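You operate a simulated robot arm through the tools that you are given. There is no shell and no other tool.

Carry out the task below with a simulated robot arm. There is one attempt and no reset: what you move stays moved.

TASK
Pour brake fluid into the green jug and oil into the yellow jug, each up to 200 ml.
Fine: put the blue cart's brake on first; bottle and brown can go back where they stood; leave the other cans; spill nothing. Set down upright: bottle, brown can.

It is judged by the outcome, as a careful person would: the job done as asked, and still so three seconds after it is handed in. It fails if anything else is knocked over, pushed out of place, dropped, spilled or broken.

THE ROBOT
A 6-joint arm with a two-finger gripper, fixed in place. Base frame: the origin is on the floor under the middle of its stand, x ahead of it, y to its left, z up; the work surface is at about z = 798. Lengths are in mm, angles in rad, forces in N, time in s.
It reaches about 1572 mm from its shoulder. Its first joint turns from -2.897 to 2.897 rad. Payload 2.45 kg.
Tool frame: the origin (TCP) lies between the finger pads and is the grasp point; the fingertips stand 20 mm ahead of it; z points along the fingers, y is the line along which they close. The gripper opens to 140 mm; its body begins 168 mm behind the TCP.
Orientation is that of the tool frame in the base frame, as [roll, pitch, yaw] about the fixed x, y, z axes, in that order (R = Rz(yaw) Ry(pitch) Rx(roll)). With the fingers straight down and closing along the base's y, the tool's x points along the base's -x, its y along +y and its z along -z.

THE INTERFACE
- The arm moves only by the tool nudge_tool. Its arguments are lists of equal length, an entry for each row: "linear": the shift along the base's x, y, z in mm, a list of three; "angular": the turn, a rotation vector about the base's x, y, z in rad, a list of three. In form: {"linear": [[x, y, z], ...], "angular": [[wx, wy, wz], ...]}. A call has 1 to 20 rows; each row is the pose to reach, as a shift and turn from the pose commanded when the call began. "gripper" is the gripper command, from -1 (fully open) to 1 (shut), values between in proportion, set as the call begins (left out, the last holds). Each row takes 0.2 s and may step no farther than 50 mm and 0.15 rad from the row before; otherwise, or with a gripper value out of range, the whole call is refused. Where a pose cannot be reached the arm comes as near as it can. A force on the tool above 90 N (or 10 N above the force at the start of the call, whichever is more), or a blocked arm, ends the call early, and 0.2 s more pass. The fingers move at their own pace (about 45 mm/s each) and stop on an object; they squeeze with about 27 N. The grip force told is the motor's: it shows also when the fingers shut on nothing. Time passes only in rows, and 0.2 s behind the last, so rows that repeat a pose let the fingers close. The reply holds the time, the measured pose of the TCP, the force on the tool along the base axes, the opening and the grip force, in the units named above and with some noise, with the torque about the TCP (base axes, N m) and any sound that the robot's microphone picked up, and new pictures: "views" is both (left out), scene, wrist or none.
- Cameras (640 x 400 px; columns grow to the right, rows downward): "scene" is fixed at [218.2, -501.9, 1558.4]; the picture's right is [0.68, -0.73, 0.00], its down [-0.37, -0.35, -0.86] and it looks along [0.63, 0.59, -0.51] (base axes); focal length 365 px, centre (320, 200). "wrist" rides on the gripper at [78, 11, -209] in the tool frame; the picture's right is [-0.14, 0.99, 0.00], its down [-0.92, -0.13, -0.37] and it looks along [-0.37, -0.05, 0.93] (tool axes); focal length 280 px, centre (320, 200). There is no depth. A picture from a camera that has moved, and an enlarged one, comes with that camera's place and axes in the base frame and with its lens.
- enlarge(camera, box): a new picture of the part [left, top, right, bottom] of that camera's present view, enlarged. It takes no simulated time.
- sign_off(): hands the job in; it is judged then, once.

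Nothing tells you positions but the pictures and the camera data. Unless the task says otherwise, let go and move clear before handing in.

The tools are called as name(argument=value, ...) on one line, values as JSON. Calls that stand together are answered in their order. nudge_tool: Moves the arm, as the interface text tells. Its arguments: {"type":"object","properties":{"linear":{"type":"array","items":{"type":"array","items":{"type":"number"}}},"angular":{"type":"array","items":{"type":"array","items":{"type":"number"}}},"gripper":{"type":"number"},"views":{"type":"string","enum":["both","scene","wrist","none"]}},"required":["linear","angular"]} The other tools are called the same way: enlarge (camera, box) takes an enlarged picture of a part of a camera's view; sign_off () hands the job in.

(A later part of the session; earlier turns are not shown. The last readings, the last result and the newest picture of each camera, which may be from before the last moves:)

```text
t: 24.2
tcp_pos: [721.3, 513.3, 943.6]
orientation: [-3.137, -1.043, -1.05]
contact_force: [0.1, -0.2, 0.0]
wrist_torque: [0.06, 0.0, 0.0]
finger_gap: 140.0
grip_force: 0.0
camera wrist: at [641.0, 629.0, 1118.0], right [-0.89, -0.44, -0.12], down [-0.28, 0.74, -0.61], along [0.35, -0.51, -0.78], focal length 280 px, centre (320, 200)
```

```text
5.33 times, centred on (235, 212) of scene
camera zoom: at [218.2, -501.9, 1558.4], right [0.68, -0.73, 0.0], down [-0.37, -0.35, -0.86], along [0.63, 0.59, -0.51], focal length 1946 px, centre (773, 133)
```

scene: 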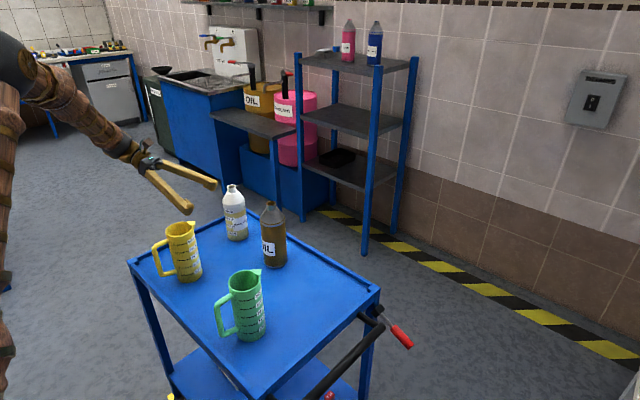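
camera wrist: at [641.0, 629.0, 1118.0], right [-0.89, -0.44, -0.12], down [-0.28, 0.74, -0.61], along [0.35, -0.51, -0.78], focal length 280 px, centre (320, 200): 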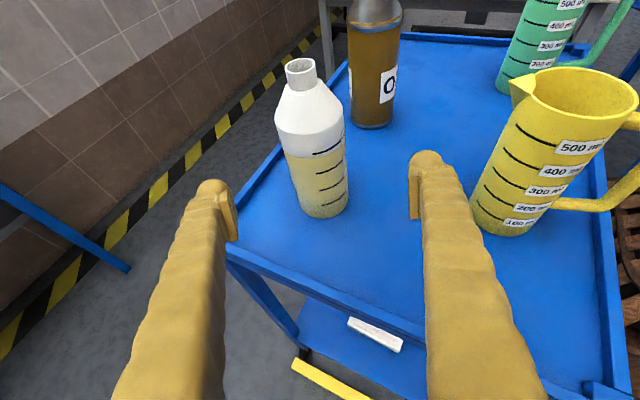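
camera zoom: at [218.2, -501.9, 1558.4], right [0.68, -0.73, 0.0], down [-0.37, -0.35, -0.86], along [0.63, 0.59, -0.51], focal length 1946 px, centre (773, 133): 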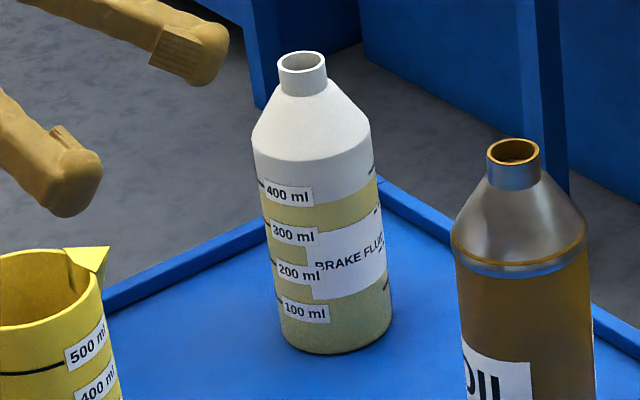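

The bottle reads about 375 ml, and I get its axis at about (778.5, 419). I'll slide in along the tool axis to around z=876 and check before closing.

nudge_tool(linear=[[11.4, -18.9, -13.5], [22.9, -37.7, -27], [34.3, -56.6, -40.5], [45.8, -75.4, -54], [57.2, -94.3, -67.6]], angular=[[0, 0, 0], [0, 0, 0], [0, 0, 0], [0, 0, 0], [0, 0, 0]], gripper=-1)

```text
t: 25.4
tcp_pos: [776.8, 418.7, 877.0]
orientation: [-3.138, -1.042, -1.048]
contact_force: [-0.5, 0.0, 0.0]
wrist_torque: [-0.03, -0.03, 0.0]
finger_gap: 140.1
grip_force: 0.0
camera wrist: at [697.2, 535.6, 1050.2], right [-0.89, -0.44, -0.12], down [-0.28, 0.74, -0.61], along [0.35, -0.51, -0.78], focal length 280 px, centre (320, 200)
```

scene: 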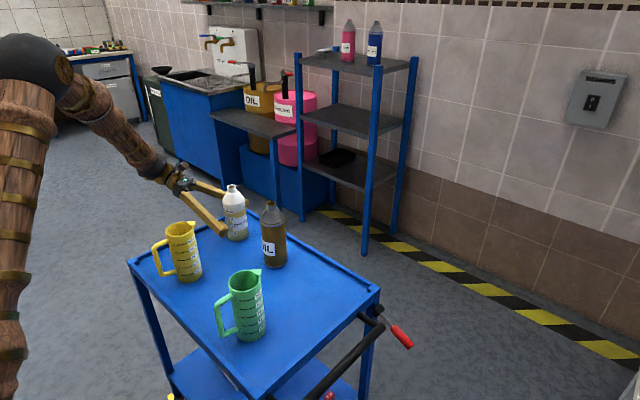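
wrist: 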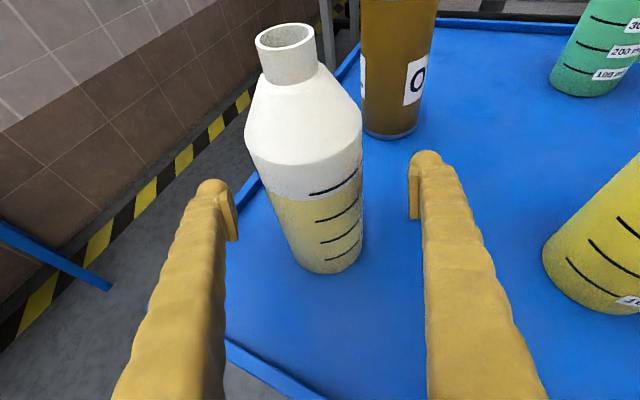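

The bottle base projects where it should, so I'm centred on it. Closing the gripper now.

nudge_tool(linear=[[0, 0, 0], [0, 0, 0], [0, 0, 0], [0, 0, 0], [0, 0, 0], [0, 0, 0], [0, 0, 0]], angular=[[0, 0, 0], [0, 0, 0], [0, 0, 0], [0, 0, 0], [0, 0, 0], [0, 0, 0], [0, 0, 0]], gripper=1)

```text
t: 27.0
tcp_pos: [777.1, 420.2, 877.2]
orientation: [-3.139, -1.04, -1.048]
contact_force: [0.6, 1.2, 1.3]
wrist_torque: [-0.02, 0.09, -0.04]
finger_gap: 72.2
grip_force: 26.4
camera wrist: at [697.1, 535.9, 1050.3], right [-0.89, -0.44, -0.12], down [-0.28, 0.74, -0.61], along [0.35, -0.51, -0.78], focal length 280 px, centre (320, 200)
```

scene: 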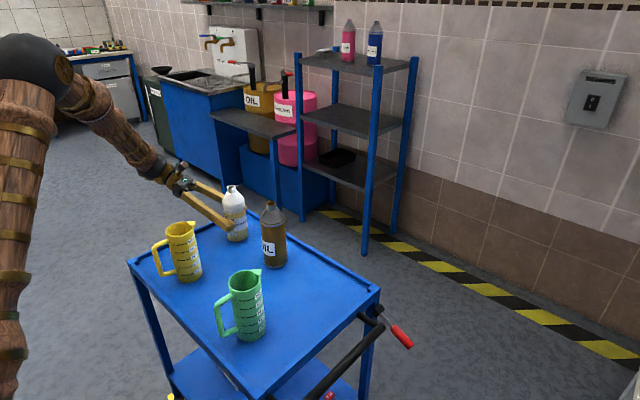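
wrist: 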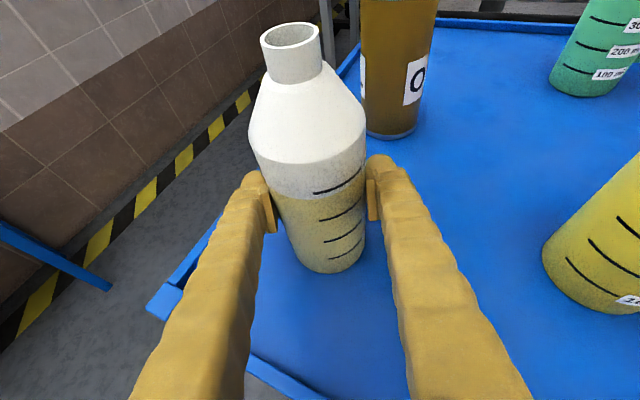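

The grip is firm with a gap of 72.2 mm. I'll lift straight up slowly, then check the weight and the hold.

nudge_tool(linear=[[0, 0, 5], [0, 0, 15], [0, 0, 35], [0, 0, 65], [0, 0, 100], [0, 0, 140], [0, 0, 180], [0, 0, 220], [0, 0, 250], [0, 0, 254]], angular=[[0, 0, 0], [0, 0, 0], [0, 0, 0], [0, 0, 0], [0, 0, 0], [0, 0, 0], [0, 0, 0], [0, 0, 0], [0, 0, 0], [0, 0, 0]], gripper=1)

```text
t: 29.2
tcp_pos: [779.2, 418.4, 1130.9]
orientation: [-3.14, -1.042, -1.05]
contact_force: [0.2, 0.2, -4.5]
wrist_torque: [0.0, 0.03, 0.02]
finger_gap: 72.3
grip_force: 27.3
camera wrist: at [698.8, 533.6, 1303.3], right [-0.89, -0.44, -0.12], down [-0.28, 0.74, -0.61], along [0.35, -0.51, -0.78], focal length 280 px, centre (320, 200)
```

scene: 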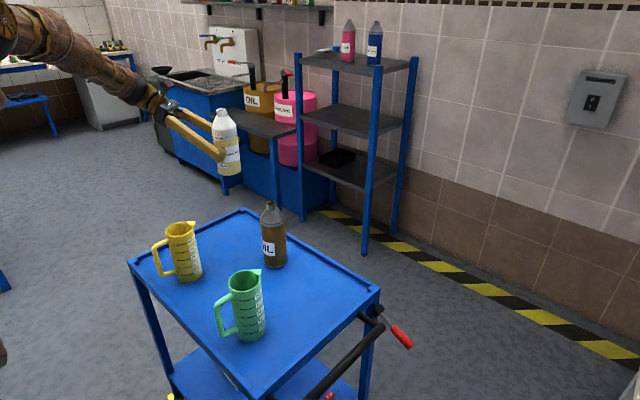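
wrist: 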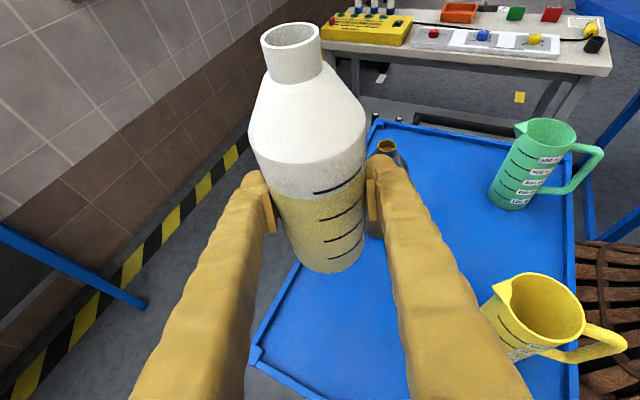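

The hold is steady at about 4.5 N with near-zero torque. I'll carry the bottle level at this height to beside the green jug on its +x side.

nudge_tool(linear=[[-7, -31, 0], [-15, -62, 0], [-22, -94, 0], [-29, -125, 0], [-37, -156, 0], [-44, -188, 0], [-51, -219, 0], [-59, -250, 0], [-66, -281, 0], [-73, -312, 0], [-81, -344, 0], [-88, -375, 0], [-88, -375, 0]], angular=[[0, 0, 0], [0, 0, 0], [0, 0, 0], [0, 0, 0], [0, 0, 0], [0, 0, 0], [0, 0, 0], [0, 0, 0], [0, 0, 0], [0, 0, 0], [0, 0, 0], [0, 0, 0], [0, 0, 0]], gripper=1)

```text
t: 32.0
tcp_pos: [689.1, 44.7, 1129.5]
orientation: [-3.14, -1.041, -1.048]
contact_force: [-0.6, -0.5, -4.9]
wrist_torque: [-0.01, 0.01, 0.0]
finger_gap: 71.9
grip_force: 27.1
camera wrist: at [608.8, 159.6, 1302.4], right [-0.89, -0.44, -0.12], down [-0.28, 0.74, -0.61], along [0.35, -0.51, -0.78], focal length 280 px, centre (320, 200)
```

scene: 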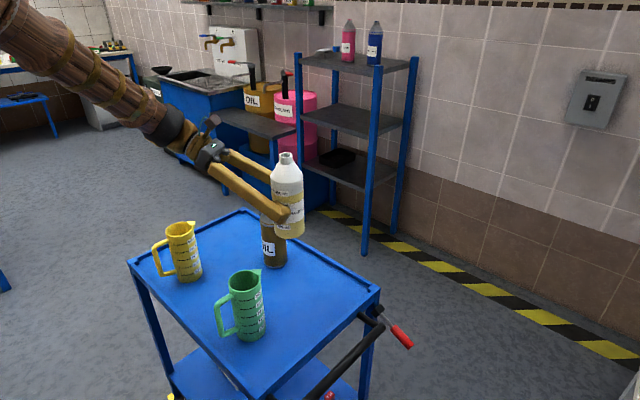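
wrist: 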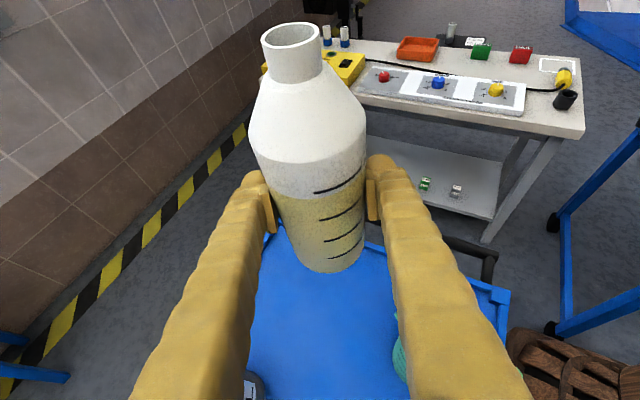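

The bottle is beside and above the green jug, well clear. I'll roll the wrist to about a 60° tilt, still short of the flow angle I calculated at about 80°, and see how it looks.

nudge_tool(linear=[[0, 0, 0], [0, 0, 0], [0, 0, 0], [0, 0, 0], [0, 0, 0], [0, 0, 0], [0, 0, 0], [0, 0, 0], [0, 0, 0], [0, 0, 0]], angular=[[0.0444, -0.077, -0.0521], [0.0888, -0.1539, -0.1042], [0.1332, -0.2309, -0.1563], [0.1776, -0.3079, -0.2083], [0.222, -0.3849, -0.2604], [0.2664, -0.4618, -0.3125], [0.3108, -0.5388, -0.3646], [0.3552, -0.6158, -0.4167], [0.3996, -0.6927, -0.4688], [0.444, -0.7697, -0.5209]], gripper=1)

```text
t: 34.2
tcp_pos: [690.3, 44.5, 1129.4]
orientation: [-2.166, -0.458, -2.326]
contact_force: [0.4, -0.5, -3.8]
wrist_torque: [0.03, 0.01, -0.02]
finger_gap: 71.9
grip_force: 27.3
camera wrist: at [545.0, 150.5, 1261.8], right [-0.57, 0.21, -0.8], down [0.49, 0.86, -0.13], along [0.66, -0.46, -0.59], focal length 280 px, centre (320, 200)
```

scene: 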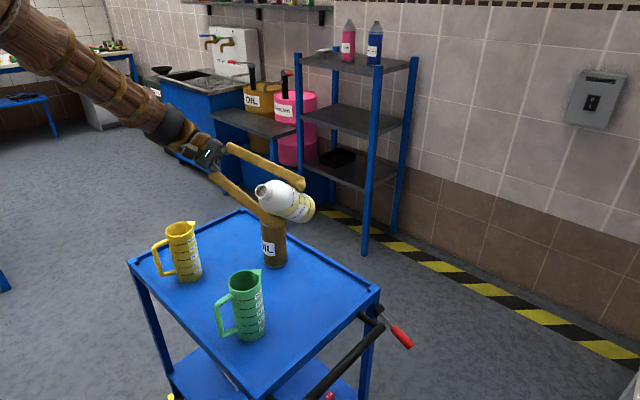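
wrist: 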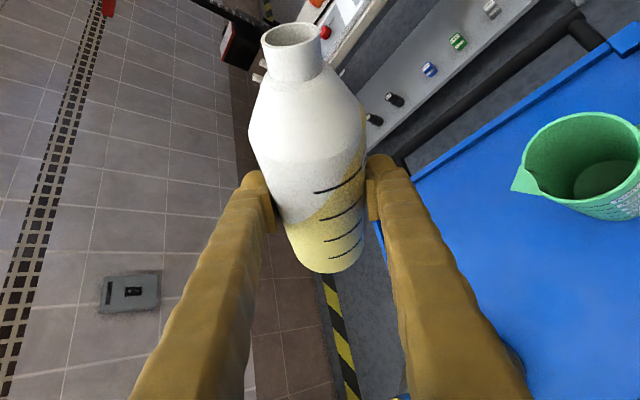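

The roll works and the tilted fluid surface shows through the bottle. I can see into the green jug, so I'll enlarge to pin down its rim.

enlarge(camera="wrist", box=[480, 80, 640, 240])

enlarge(camera="scene", box=[200, 160, 340, 360])

```text
2.50 times, centred on (560, 160) of wrist
camera zoom: at [545.0, 150.5, 1261.8], right [-0.57, 0.21, -0.8], down [0.49, 0.86, -0.13], along [0.66, -0.46, -0.59], focal length 701 px, centre (-280, 300)
```

zoom: 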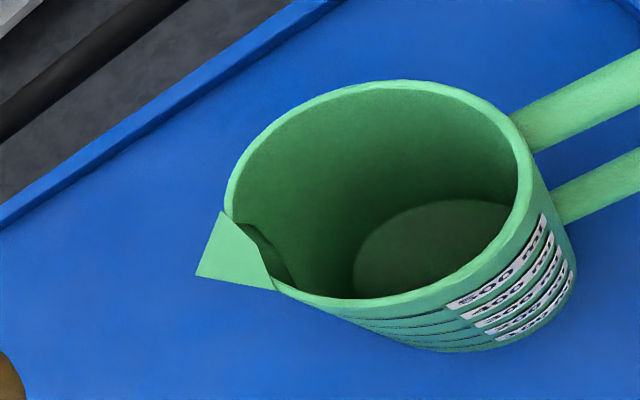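

```text
2.00 times, centred on (270, 260) of scene
camera zoom: at [218.2, -501.9, 1558.4], right [0.68, -0.73, 0.0], down [-0.37, -0.35, -0.86], along [0.63, 0.59, -0.51], focal length 730 px, centre (420, 80)
```

zoom: 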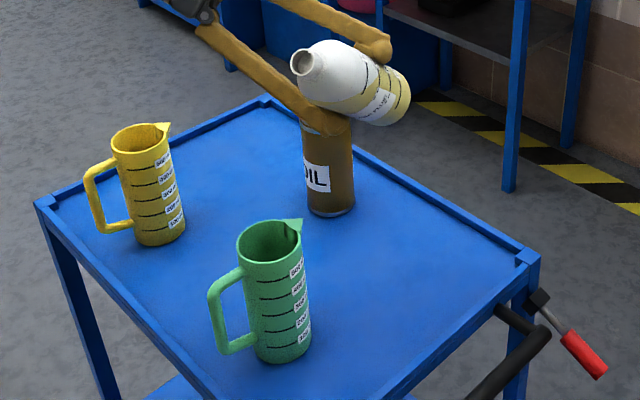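

The green jug's centre is at about (557, 58) with its rim at z≈972 and its spout toward +x. I'll bring the mouth over the jug while tilting to about 74°, still below the expected flow angle.

nudge_tool(linear=[[-2, 4, -15], [-4, 8, -30], [-6, 12, -45], [-7, 16, -60], [-9, 19, -75], [-10, 22, -89]], angular=[[0.037, -0.0642, -0.0434], [0.074, -0.1283, -0.0868], [0.111, -0.1925, -0.1302], [0.148, -0.2566, -0.1736], [0.185, -0.3208, -0.217], [0.222, -0.3849, -0.2604]], gripper=1)

enlarge(camera="scene", box=[200, 180, 340, 350])

```text
t: 35.6
tcp_pos: [680.9, 65.6, 1041.1]
orientation: [-2.101, -0.021, -2.607]
contact_force: [0.0, 0.0, -4.7]
wrist_torque: [0.01, -0.03, 0.01]
finger_gap: 72.2
grip_force: 27.0
camera wrist: at [520.8, 186.9, 1138.7], right [-0.15, 0.49, -0.86], down [0.67, 0.69, 0.28], along [0.73, -0.53, -0.43], focal length 280 px, centre (320, 200)
```

scene: 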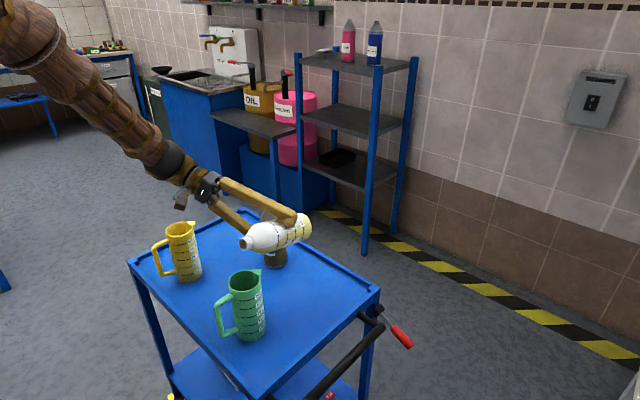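
wrist: 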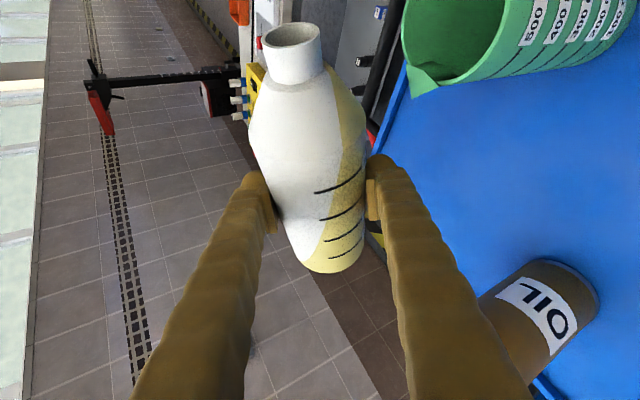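

```text
2.35 times, centred on (270, 265) of scene
camera zoom: at [218.2, -501.9, 1558.4], right [0.68, -0.73, 0.0], down [-0.37, -0.35, -0.86], along [0.63, 0.59, -0.51], focal length 858 px, centre (438, 47)
```

zoom: 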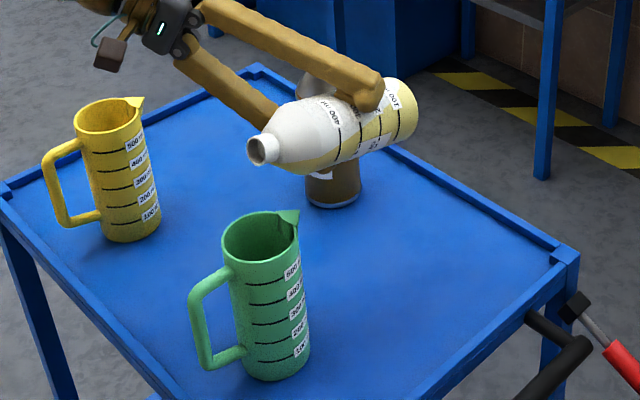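

No flow yet and there is no slip in the grip. I'll lower the mouth to about 70 mm above the jug rim and tilt to about 80°.

nudge_tool(linear=[[1.5, -2, -8], [3, -4, -15], [5, -6.6, -22.4], [5, -6.6, -22.4]], angular=[[0.0196, -0.0341, -0.023], [0.0393, -0.0681, -0.0461], [0.0589, -0.1022, -0.0691], [0.0589, -0.1022, -0.0691]], gripper=1)

enlarge(camera="scene", box=[200, 200, 320, 350])

enlarge(camera="wrist", box=[240, 10, 400, 290])

```text
t: 36.6
tcp_pos: [685.7, 59.3, 1018.4]
orientation: [-2.101, 0.096, -2.677]
contact_force: [-1.3, 0.4, -4.0]
wrist_torque: [0.01, -0.02, -0.01]
finger_gap: 71.9
grip_force: 27.6
camera wrist: at [524.9, 186.5, 1107.5], right [-0.03, 0.55, -0.84], down [0.68, 0.62, 0.38], along [0.73, -0.56, -0.39], focal length 280 px, centre (320, 200)
```

scene: 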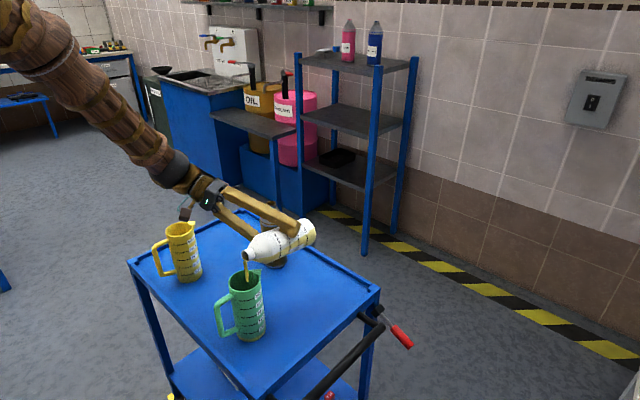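
wrist: 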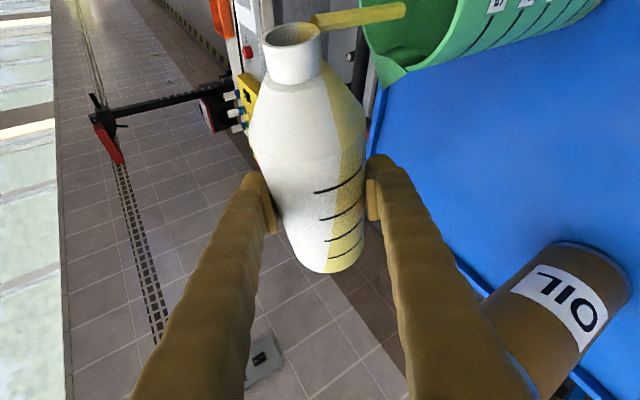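

```text
2.67 times, centred on (260, 275) of scene
camera zoom: at [218.2, -501.9, 1558.4], right [0.68, -0.73, 0.0], down [-0.37, -0.35, -0.86], along [0.63, 0.59, -0.51], focal length 973 px, centre (480, 0)
```

zoom: 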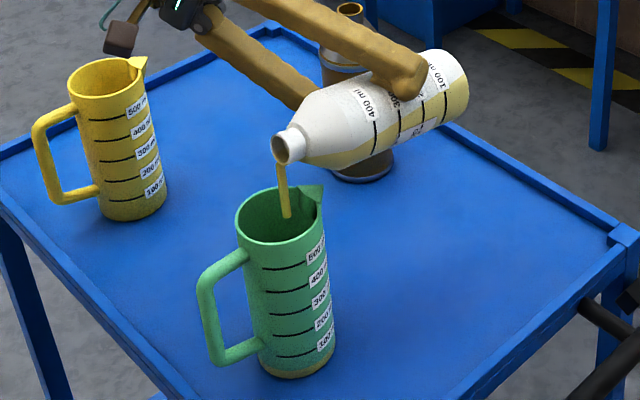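

```text
1.43 times, centred on (320, 150) of wrist
camera zoom: at [524.9, 186.5, 1107.5], right [-0.03, 0.55, -0.84], down [0.68, 0.62, 0.38], along [0.73, -0.56, -0.39], focal length 401 px, centre (320, 271)
```

zoom: 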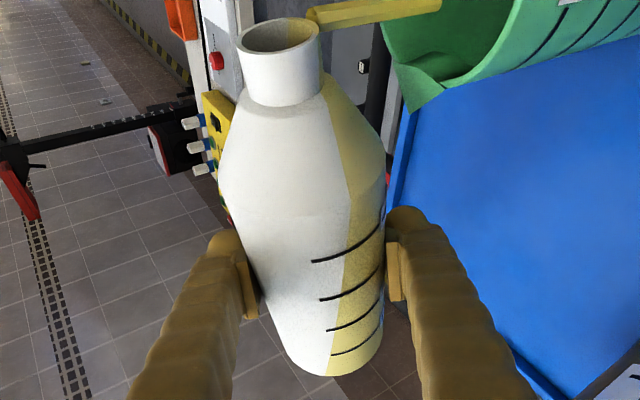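

It's pouring cleanly into the middle of the green jug, and the level shows through the wall. I'll hold this tilt for a moment and watch the flow.

nudge_tool(linear=[[0, 0, 0], [0, 0, 0]], angular=[[0, 0, 0], [0, 0, 0]], gripper=1, views="scene")

enlarge(camera="scene", box=[200, 220, 300, 350])

```text
t: 37.2
tcp_pos: [686.8, 60.0, 1019.0]
orientation: [-2.101, 0.096, -2.676]
contact_force: [-0.4, -0.9, -4.4]
wrist_torque: [0.0, -0.07, 0.0]
finger_gap: 71.9
grip_force: 27.2
```

scene: 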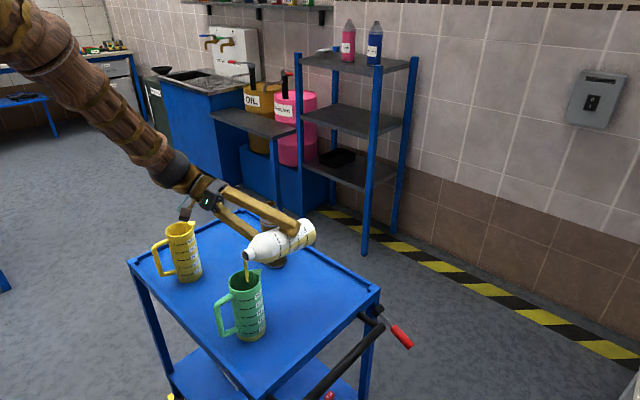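

```text
3.08 times, centred on (250, 285) of scene
camera zoom: at [218.2, -501.9, 1558.4], right [0.68, -0.73, 0.0], down [-0.37, -0.35, -0.86], along [0.63, 0.59, -0.51], focal length 1123 px, centre (535, -62)
```

zoom: 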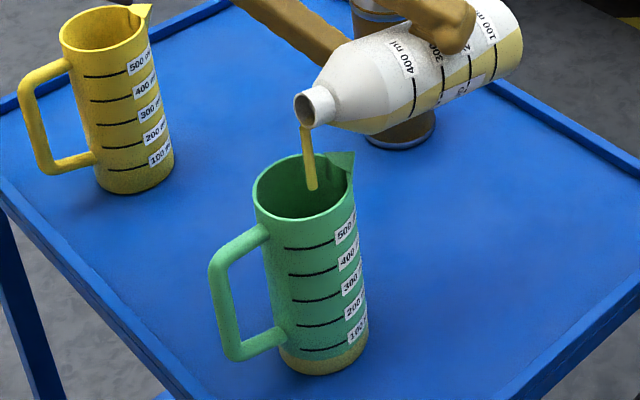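

The jug level is near 60–70 ml and rising. I'm zooming in for an exact reading before letting more time pass.

enlarge(camera="scene", box=[228, 290, 272, 345])

```text
7.27 times, centred on (250, 318) of scene
camera zoom: at [218.2, -501.9, 1558.4], right [0.68, -0.73, 0.0], down [-0.37, -0.35, -0.86], along [0.63, 0.59, -0.51], focal length 2654 px, centre (829, -654)
```

zoom: 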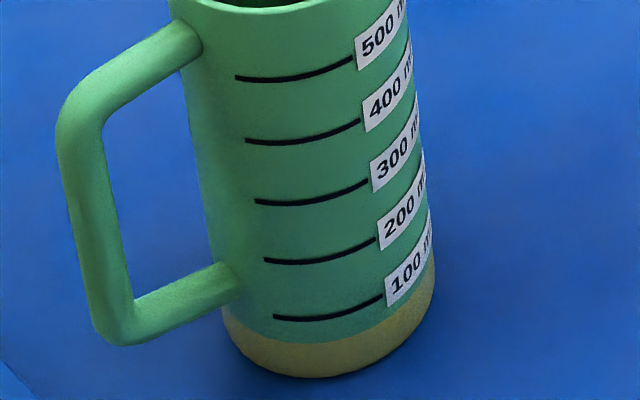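

The reading is about 60 ml. I'll advance in short holds.

nudge_tool(linear=[[0, 0, 0]], angular=[[0, 0, 0]], gripper=1, views="none")

enlarge(camera="scene", box=[228, 290, 272, 345])

enlarge(camera="scene", box=[225, 210, 325, 300])

```text
t: 37.6
tcp_pos: [685.7, 60.4, 1019.5]
orientation: [-2.1, 0.097, -2.678]
contact_force: [0.1, -0.6, -4.0]
wrist_torque: [-0.02, 0.0, -0.01]
finger_gap: 72.0
grip_force: 27.6
```

```text
7.27 times, centred on (250, 318) of scene
camera zoom: at [218.2, -501.9, 1558.4], right [0.68, -0.73, 0.0], down [-0.37, -0.35, -0.86], along [0.63, 0.59, -0.51], focal length 2654 px, centre (829, -654)
```

zoom: 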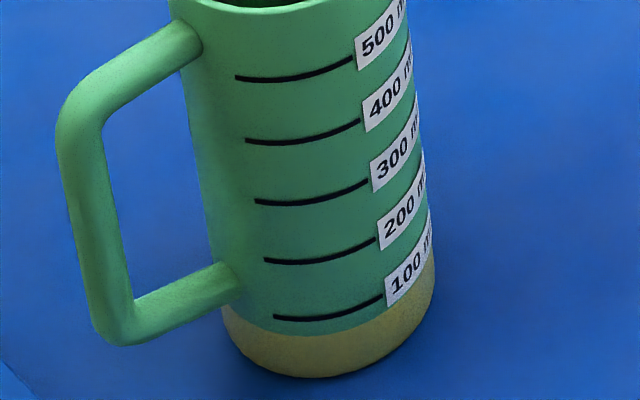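

```text
4.44 times, centred on (275, 255) of scene
camera zoom: at [218.2, -501.9, 1558.4], right [0.68, -0.73, 0.0], down [-0.37, -0.35, -0.86], along [0.63, 0.59, -0.51], focal length 1622 px, centre (520, -44)
```

zoom: 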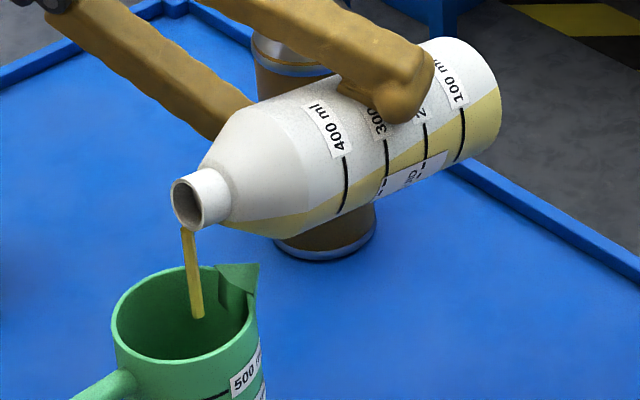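

The level is about 75 ml and the flow is tapering off at this tilt. I'll wait a bit longer.

nudge_tool(linear=[[0, 0, 0], [0, 0, 0], [0, 0, 0]], angular=[[0, 0, 0], [0, 0, 0], [0, 0, 0]], gripper=1, views="none")

enlarge(camera="scene", box=[228, 290, 272, 345])

enlarge(camera="scene", box=[225, 210, 325, 300])

```text
t: 38.4
tcp_pos: [686.1, 60.6, 1019.7]
orientation: [-2.101, 0.097, -2.676]
contact_force: [-0.7, 0.2, -4.3]
wrist_torque: [0.02, 0.0, 0.0]
finger_gap: 71.9
grip_force: 26.9
```

```text
7.27 times, centred on (250, 318) of scene
camera zoom: at [218.2, -501.9, 1558.4], right [0.68, -0.73, 0.0], down [-0.37, -0.35, -0.86], along [0.63, 0.59, -0.51], focal length 2654 px, centre (829, -654)
```

zoom: 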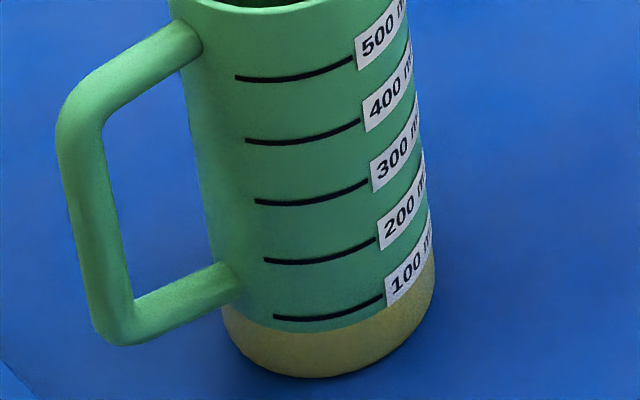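

```text
4.44 times, centred on (275, 255) of scene
camera zoom: at [218.2, -501.9, 1558.4], right [0.68, -0.73, 0.0], down [-0.37, -0.35, -0.86], along [0.63, 0.59, -0.51], focal length 1622 px, centre (520, -44)
```

zoom: 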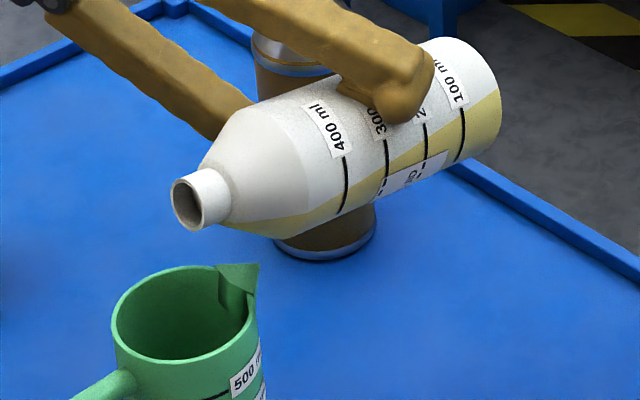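

The flow has stopped at about 80 ml, so the pour settles at each tilt. I'll go to about 83° and let it settle again.

nudge_tool(linear=[[0, -1.9, 2.2], [0, -3.7, 4.3], [0, -3.7, 4.3], [0, -3.7, 4.3], [0, -3.7, 4.3]], angular=[[0.0152, -0.0263, -0.0178], [0.0303, -0.0525, -0.0356], [0.0303, -0.0525, -0.0356], [0.0303, -0.0525, -0.0356], [0.0303, -0.0525, -0.0356]], gripper=1, views="none")

enlarge(camera="scene", box=[228, 290, 272, 345])

enlarge(camera="scene", box=[225, 210, 325, 300])

```text
t: 39.6
tcp_pos: [685.5, 54.1, 1022.9]
orientation: [-2.105, 0.154, -2.711]
contact_force: [0.5, 0.8, -3.4]
wrist_torque: [0.0, -0.01, 0.02]
finger_gap: 72.0
grip_force: 26.9
```

```text
7.27 times, centred on (250, 318) of scene
camera zoom: at [218.2, -501.9, 1558.4], right [0.68, -0.73, 0.0], down [-0.37, -0.35, -0.86], along [0.63, 0.59, -0.51], focal length 2654 px, centre (829, -654)
```

zoom: 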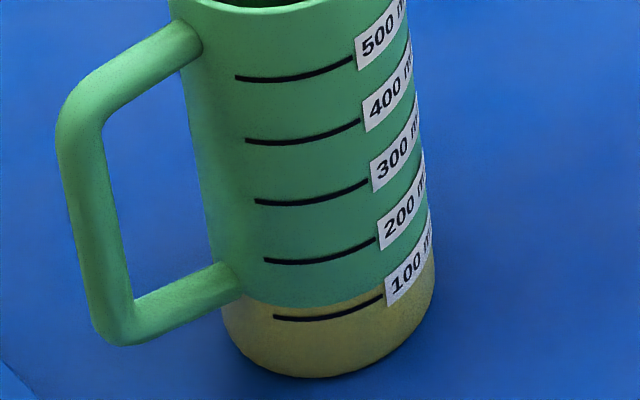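

```text
4.44 times, centred on (275, 255) of scene
camera zoom: at [218.2, -501.9, 1558.4], right [0.68, -0.73, 0.0], down [-0.37, -0.35, -0.86], along [0.63, 0.59, -0.51], focal length 1622 px, centre (520, -44)
```

zoom: 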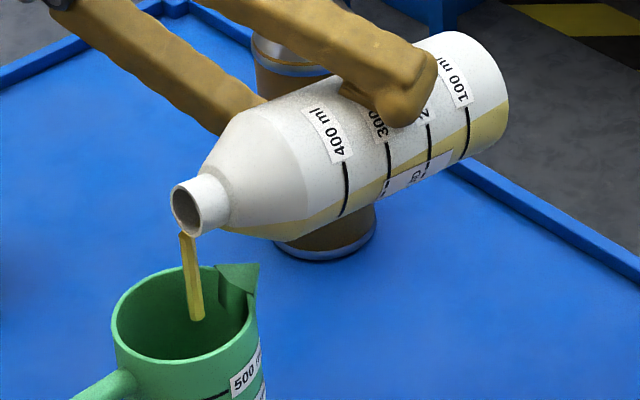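

It's at about 120 ml and still flowing, so I'll hold this tilt until it settles.

nudge_tool(linear=[[0, 0, 0], [0, 0, 0], [0, 0, 0], [0, 0, 0]], angular=[[0, 0, 0], [0, 0, 0], [0, 0, 0], [0, 0, 0]], gripper=1, views="none")

enlarge(camera="scene", box=[228, 290, 272, 345])

enlarge(camera="scene", box=[225, 210, 325, 300])

```text
t: 40.6
tcp_pos: [684.7, 56.4, 1022.6]
orientation: [-2.107, 0.155, -2.711]
contact_force: [0.0, -0.2, -3.2]
wrist_torque: [0.04, -0.03, 0.01]
finger_gap: 72.1
grip_force: 27.2
```

```text
7.27 times, centred on (250, 318) of scene
camera zoom: at [218.2, -501.9, 1558.4], right [0.68, -0.73, 0.0], down [-0.37, -0.35, -0.86], along [0.63, 0.59, -0.51], focal length 2654 px, centre (829, -654)
```

zoom: 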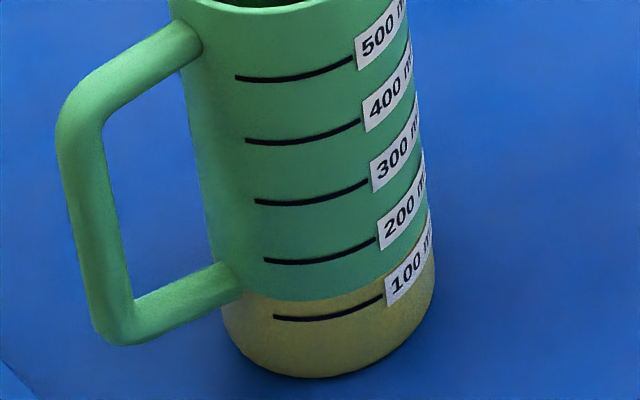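

```text
4.44 times, centred on (275, 255) of scene
camera zoom: at [218.2, -501.9, 1558.4], right [0.68, -0.73, 0.0], down [-0.37, -0.35, -0.86], along [0.63, 0.59, -0.51], focal length 1622 px, centre (520, -44)
```

zoom: 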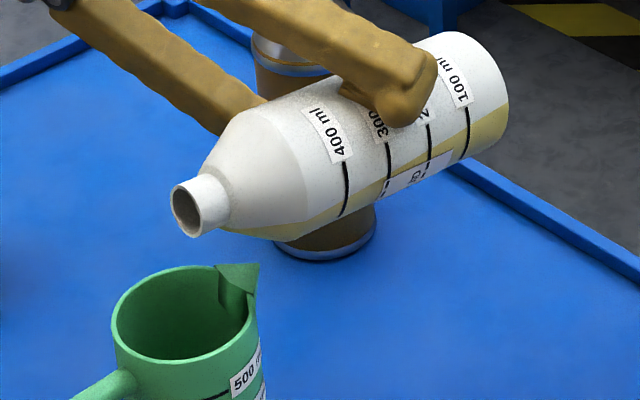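

It settled at about 130 ml, roughly 17 ml per degree. I'll go to about 85.5° and let it settle.

nudge_tool(linear=[[0.1, -1.7, 2.6], [0.3, -3.4, 5.2], [0.3, -3.4, 5.2], [0.3, -3.4, 5.2], [0.3, -3.4, 5.2], [0.3, -3.4, 5.2], [0.3, -3.4, 5.2], [0.3, -3.4, 5.2], [0.3, -3.4, 5.2], [0.3, -3.4, 5.2]], angular=[[0.0128, -0.0222, -0.015], [0.0257, -0.0445, -0.0301], [0.0257, -0.0445, -0.0301], [0.0257, -0.0445, -0.0301], [0.0257, -0.0445, -0.0301], [0.0257, -0.0445, -0.0301], [0.0257, -0.0445, -0.0301], [0.0257, -0.0445, -0.0301], [0.0257, -0.0445, -0.0301], [0.0257, -0.0445, -0.0301]], gripper=1, views="none")

enlarge(camera="scene", box=[228, 290, 272, 345])

enlarge(camera="scene", box=[225, 210, 325, 300])

```text
t: 42.8
tcp_pos: [686.1, 52.5, 1028.2]
orientation: [-2.112, 0.206, -2.743]
contact_force: [-0.3, -0.6, -3.0]
wrist_torque: [0.01, -0.01, -0.02]
finger_gap: 71.9
grip_force: 26.7
```

```text
7.27 times, centred on (250, 318) of scene
camera zoom: at [218.2, -501.9, 1558.4], right [0.68, -0.73, 0.0], down [-0.37, -0.35, -0.86], along [0.63, 0.59, -0.51], focal length 2654 px, centre (829, -654)
```

zoom: 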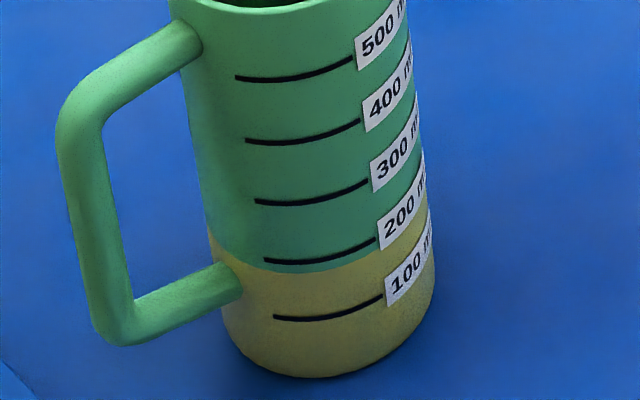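

```text
4.44 times, centred on (275, 255) of scene
camera zoom: at [218.2, -501.9, 1558.4], right [0.68, -0.73, 0.0], down [-0.37, -0.35, -0.86], along [0.63, 0.59, -0.51], focal length 1622 px, centre (520, -44)
```

zoom: 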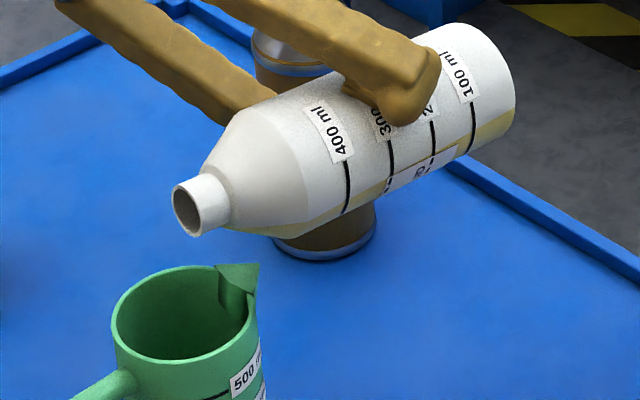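

It settled at about 183 ml. I'm zooming in tighter to read the gap to the 200 line precisely.

enlarge(camera="scene", box=[240, 316, 262, 330])

```text
16.00 times, centred on (251, 323) of scene
camera zoom: at [218.2, -501.9, 1558.4], right [0.68, -0.73, 0.0], down [-0.37, -0.35, -0.86], along [0.63, 0.59, -0.51], focal length 5838 px, centre (1424, -1768)
```

zoom: 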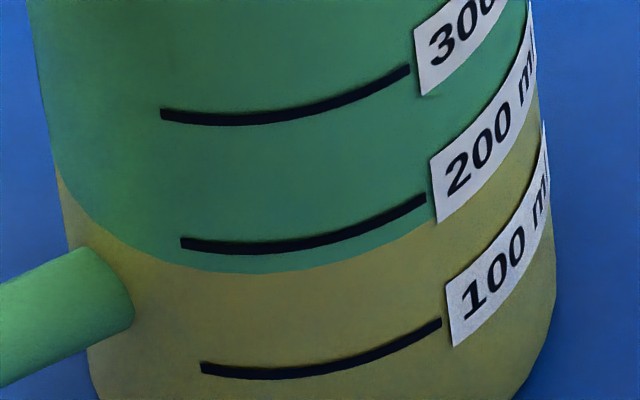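

The reading is about 180 ml. I'll tilt about 0.9° more and let it settle.

nudge_tool(linear=[[0, -1.2, 1.9], [0, -1.2, 1.9], [0, -1.2, 1.9], [0, -1.2, 1.9], [0, -1.2, 1.9], [0, -1.2, 1.9], [0, -1.2, 1.9], [0, -1.2, 1.9]], angular=[[0.0093, -0.0161, -0.0109], [0.0093, -0.0161, -0.0109], [0.0093, -0.0161, -0.0109], [0.0093, -0.0161, -0.0109], [0.0093, -0.0161, -0.0109], [0.0093, -0.0161, -0.0109], [0.0093, -0.0161, -0.0109], [0.0093, -0.0161, -0.0109]], gripper=1, views="none")

enlarge(camera="scene", box=[240, 316, 262, 330])

enlarge(camera="scene", box=[225, 210, 325, 300])

```text
t: 44.6
tcp_pos: [685.5, 50.5, 1031.3]
orientation: [-2.115, 0.227, -2.757]
contact_force: [0.1, 0.4, -3.4]
wrist_torque: [0.01, -0.01, -0.03]
finger_gap: 71.7
grip_force: 26.5
```

```text
16.00 times, centred on (251, 323) of scene
camera zoom: at [218.2, -501.9, 1558.4], right [0.68, -0.73, 0.0], down [-0.37, -0.35, -0.86], along [0.63, 0.59, -0.51], focal length 5838 px, centre (1424, -1768)
```

zoom: 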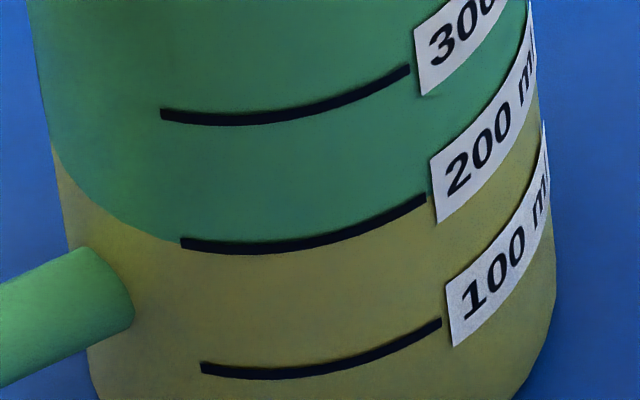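

```text
4.44 times, centred on (275, 255) of scene
camera zoom: at [218.2, -501.9, 1558.4], right [0.68, -0.73, 0.0], down [-0.37, -0.35, -0.86], along [0.63, 0.59, -0.51], focal length 1622 px, centre (520, -44)
```

zoom: 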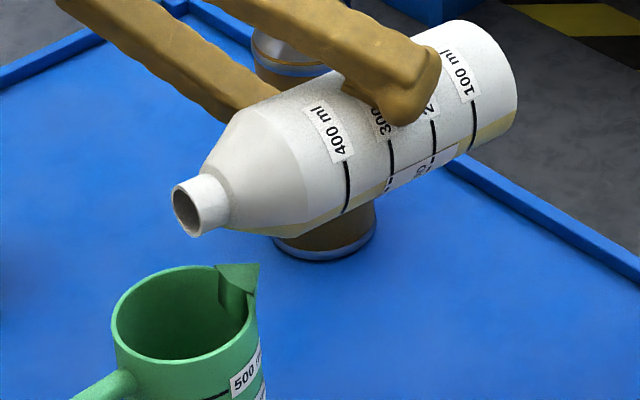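

The level sits on the 200 ml line and the flow has stopped. I'll roll the bottle back upright while rising.

nudge_tool(linear=[[0, 0, 8], [0, 0, 16], [1, -1, 24], [1, -1, 32], [2, -2, 40], [2, -3, 48], [2, -3, 56], [3, -4, 64], [3, -4, 72], [3, -5, 80], [4, -6, 86], [4, -6, 92], [4, -7, 97], [4.5, -7, 100]], angular=[[-0.0564, 0.0978, 0.0662], [-0.1129, 0.1957, 0.1324], [-0.1693, 0.2935, 0.1986], [-0.2257, 0.3913, 0.2648], [-0.2822, 0.4892, 0.331], [-0.3386, 0.587, 0.3972], [-0.3951, 0.6848, 0.4634], [-0.4515, 0.7827, 0.5296], [-0.5079, 0.8805, 0.5958], [-0.5644, 0.9783, 0.662], [-0.6208, 1.0762, 0.7282], [-0.6772, 1.174, 0.7945], [-0.7337, 1.2718, 0.8606], [-0.7901, 1.3697, 0.9268]], gripper=1)

enlarge(camera="scene", box=[200, 140, 330, 350])

```text
t: 47.6
tcp_pos: [689.0, 44.9, 1130.1]
orientation: [3.141, -1.042, -1.045]
contact_force: [-0.2, -0.1, -2.9]
wrist_torque: [-0.01, -0.01, 0.01]
finger_gap: 71.3
grip_force: 27.1
camera wrist: at [609.3, 159.3, 1303.8], right [-0.89, -0.44, -0.12], down [-0.28, 0.74, -0.61], along [0.35, -0.51, -0.78], focal length 280 px, centre (320, 200)
```

scene: 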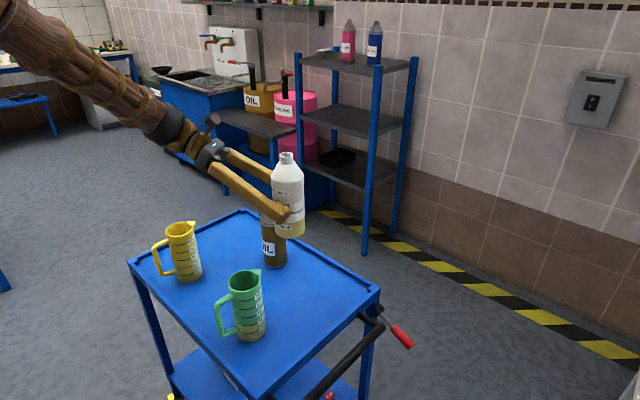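
wrist: 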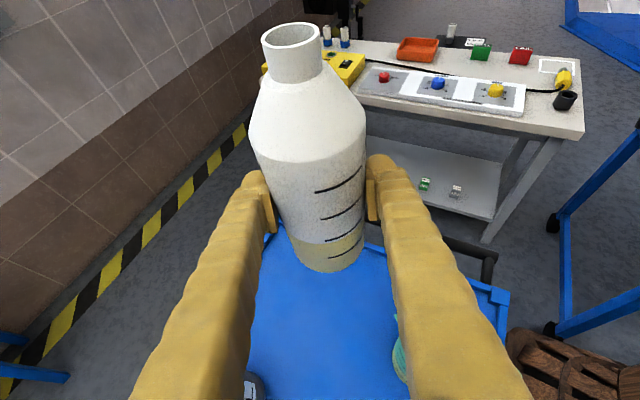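

```text
1.90 times, centred on (265, 245) of scene
camera zoom: at [218.2, -501.9, 1558.4], right [0.68, -0.73, 0.0], down [-0.37, -0.35, -0.86], along [0.63, 0.59, -0.51], focal length 695 px, centre (425, 114)
```

zoom: 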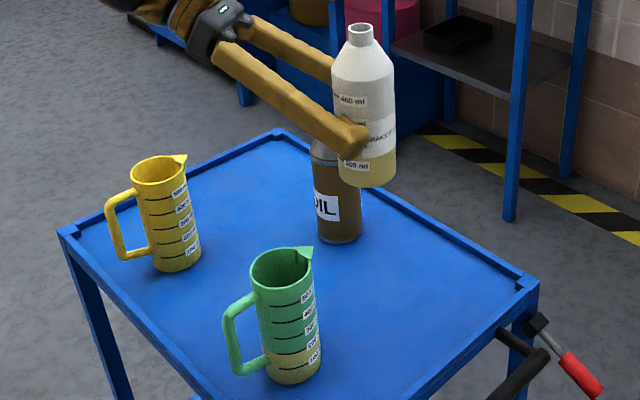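

The bottle now reads about 170 ml, which matches 200 ml poured, and it hasn't slipped in the grip. I'll carry it back above its original spot.

nudge_tool(linear=[[7.6, 31.4, 0], [15.2, 62.8, 0], [22.7, 94.1, 0], [30.3, 125.5, 0], [37.9, 156.9, 0], [45.5, 188.3, 0], [53, 219.6, 0], [60.6, 251, 0], [68.2, 282.4, 0], [75.8, 313.8, 0], [83.3, 345.1, 0], [90.9, 376.5, 0], [90.9, 376.5, -20], [90.9, 376.5, -60], [90.9, 376.5, -100], [90.9, 376.5, -140], [90.9, 376.5, -170]], angular=[[0, 0, 0], [0, 0, 0], [0, 0, 0], [0, 0, 0], [0, 0, 0], [0, 0, 0], [0, 0, 0], [0, 0, 0], [0, 0, 0], [0, 0, 0], [0, 0, 0], [0, 0, 0], [0, 0, 0], [0, 0, 0], [0, 0, 0], [0, 0, 0], [0, 0, 0]], gripper=1)

```text
t: 51.2
tcp_pos: [784.1, 422.4, 959.5]
orientation: [-3.138, -1.044, -1.048]
contact_force: [-0.2, -0.8, -2.2]
wrist_torque: [0.02, 0.02, 0.01]
finger_gap: 71.4
grip_force: 26.5
camera wrist: at [702.1, 537.7, 1132.5], right [-0.89, -0.44, -0.12], down [-0.28, 0.74, -0.61], along [0.35, -0.51, -0.78], focal length 280 px, centre (320, 200)
```

scene: 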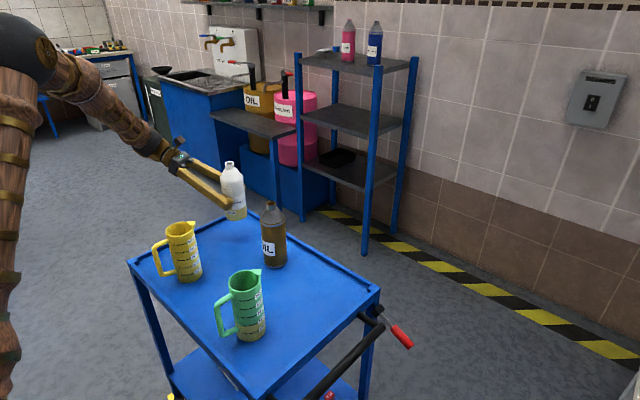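
wrist: 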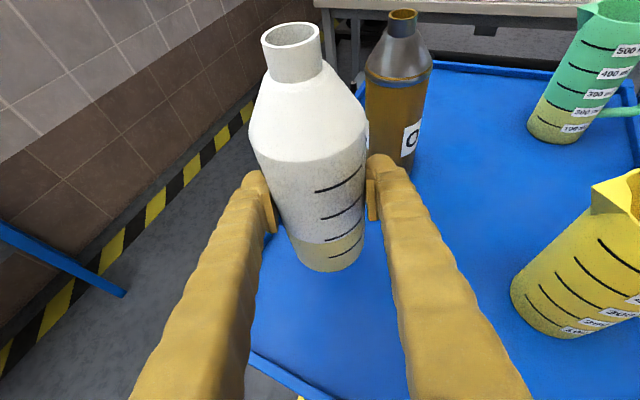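

It's above its spot with the base about 84 mm over the tray. I'll lower gently until it just touches.

nudge_tool(linear=[[0, 0, -25], [0, 0, -50], [0, 0, -68], [0, 0, -76], [0, 0, -80], [0, 0, -82], [0, 0, -83]], angular=[[0, 0, 0], [0, 0, 0], [0, 0, 0], [0, 0, 0], [0, 0, 0], [0, 0, 0], [0, 0, 0]], gripper=1)

enlarge(camera="scene", box=[205, 175, 265, 250])

```text
t: 52.8
tcp_pos: [780.3, 420.4, 878.0]
orientation: [-3.138, -1.042, -1.051]
contact_force: [-3.1, 1.0, 8.5]
wrist_torque: [-0.27, 0.4, -0.1]
finger_gap: 71.6
grip_force: 26.6
camera wrist: at [700.5, 536.7, 1050.7], right [-0.89, -0.44, -0.12], down [-0.28, 0.74, -0.61], along [0.35, -0.51, -0.78], focal length 280 px, centre (320, 200)
```

scene: 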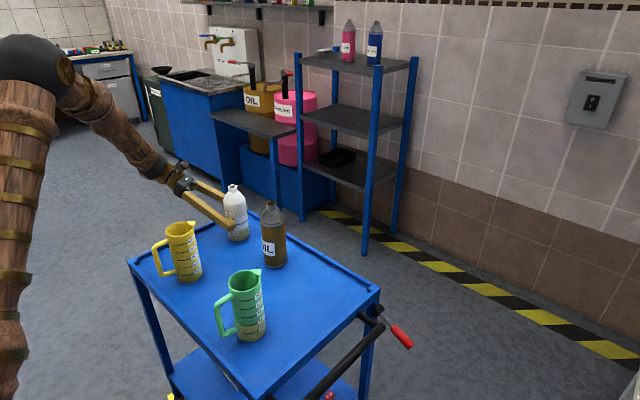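
wrist: 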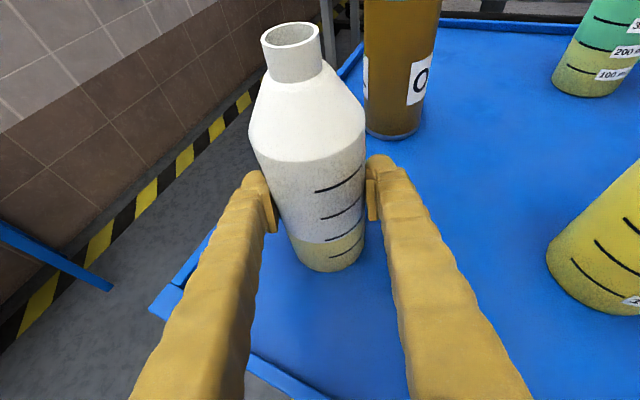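

```text
5.33 times, centred on (235, 212) of scene
camera zoom: at [218.2, -501.9, 1558.4], right [0.68, -0.73, 0.0], down [-0.37, -0.35, -0.86], along [0.63, 0.59, -0.51], focal length 1946 px, centre (773, 133)
```

zoom: 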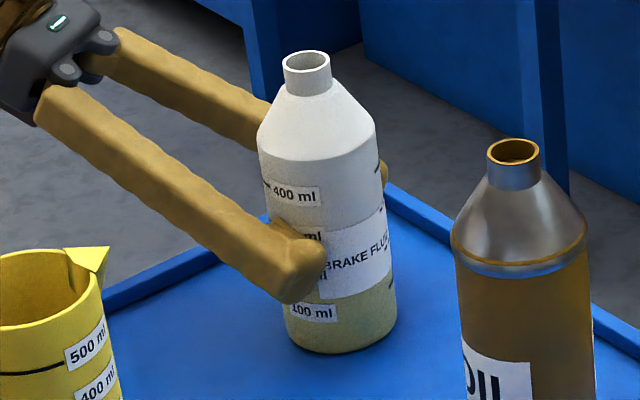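

The base is touching with a light upward push. I'll ease up about a millimetre and then open the fingers.

nudge_tool(linear=[[0, 0, 1], [0, 0, 1]], angular=[[0, 0, 0], [0, 0, 0]], gripper=1, views="none")

```text
t: 53.4
tcp_pos: [780.6, 421.8, 877.8]
orientation: [-3.139, -1.043, -1.049]
contact_force: [0.4, -0.8, -1.9]
wrist_torque: [0.06, 0.02, -0.02]
finger_gap: 71.6
grip_force: 26.7
```

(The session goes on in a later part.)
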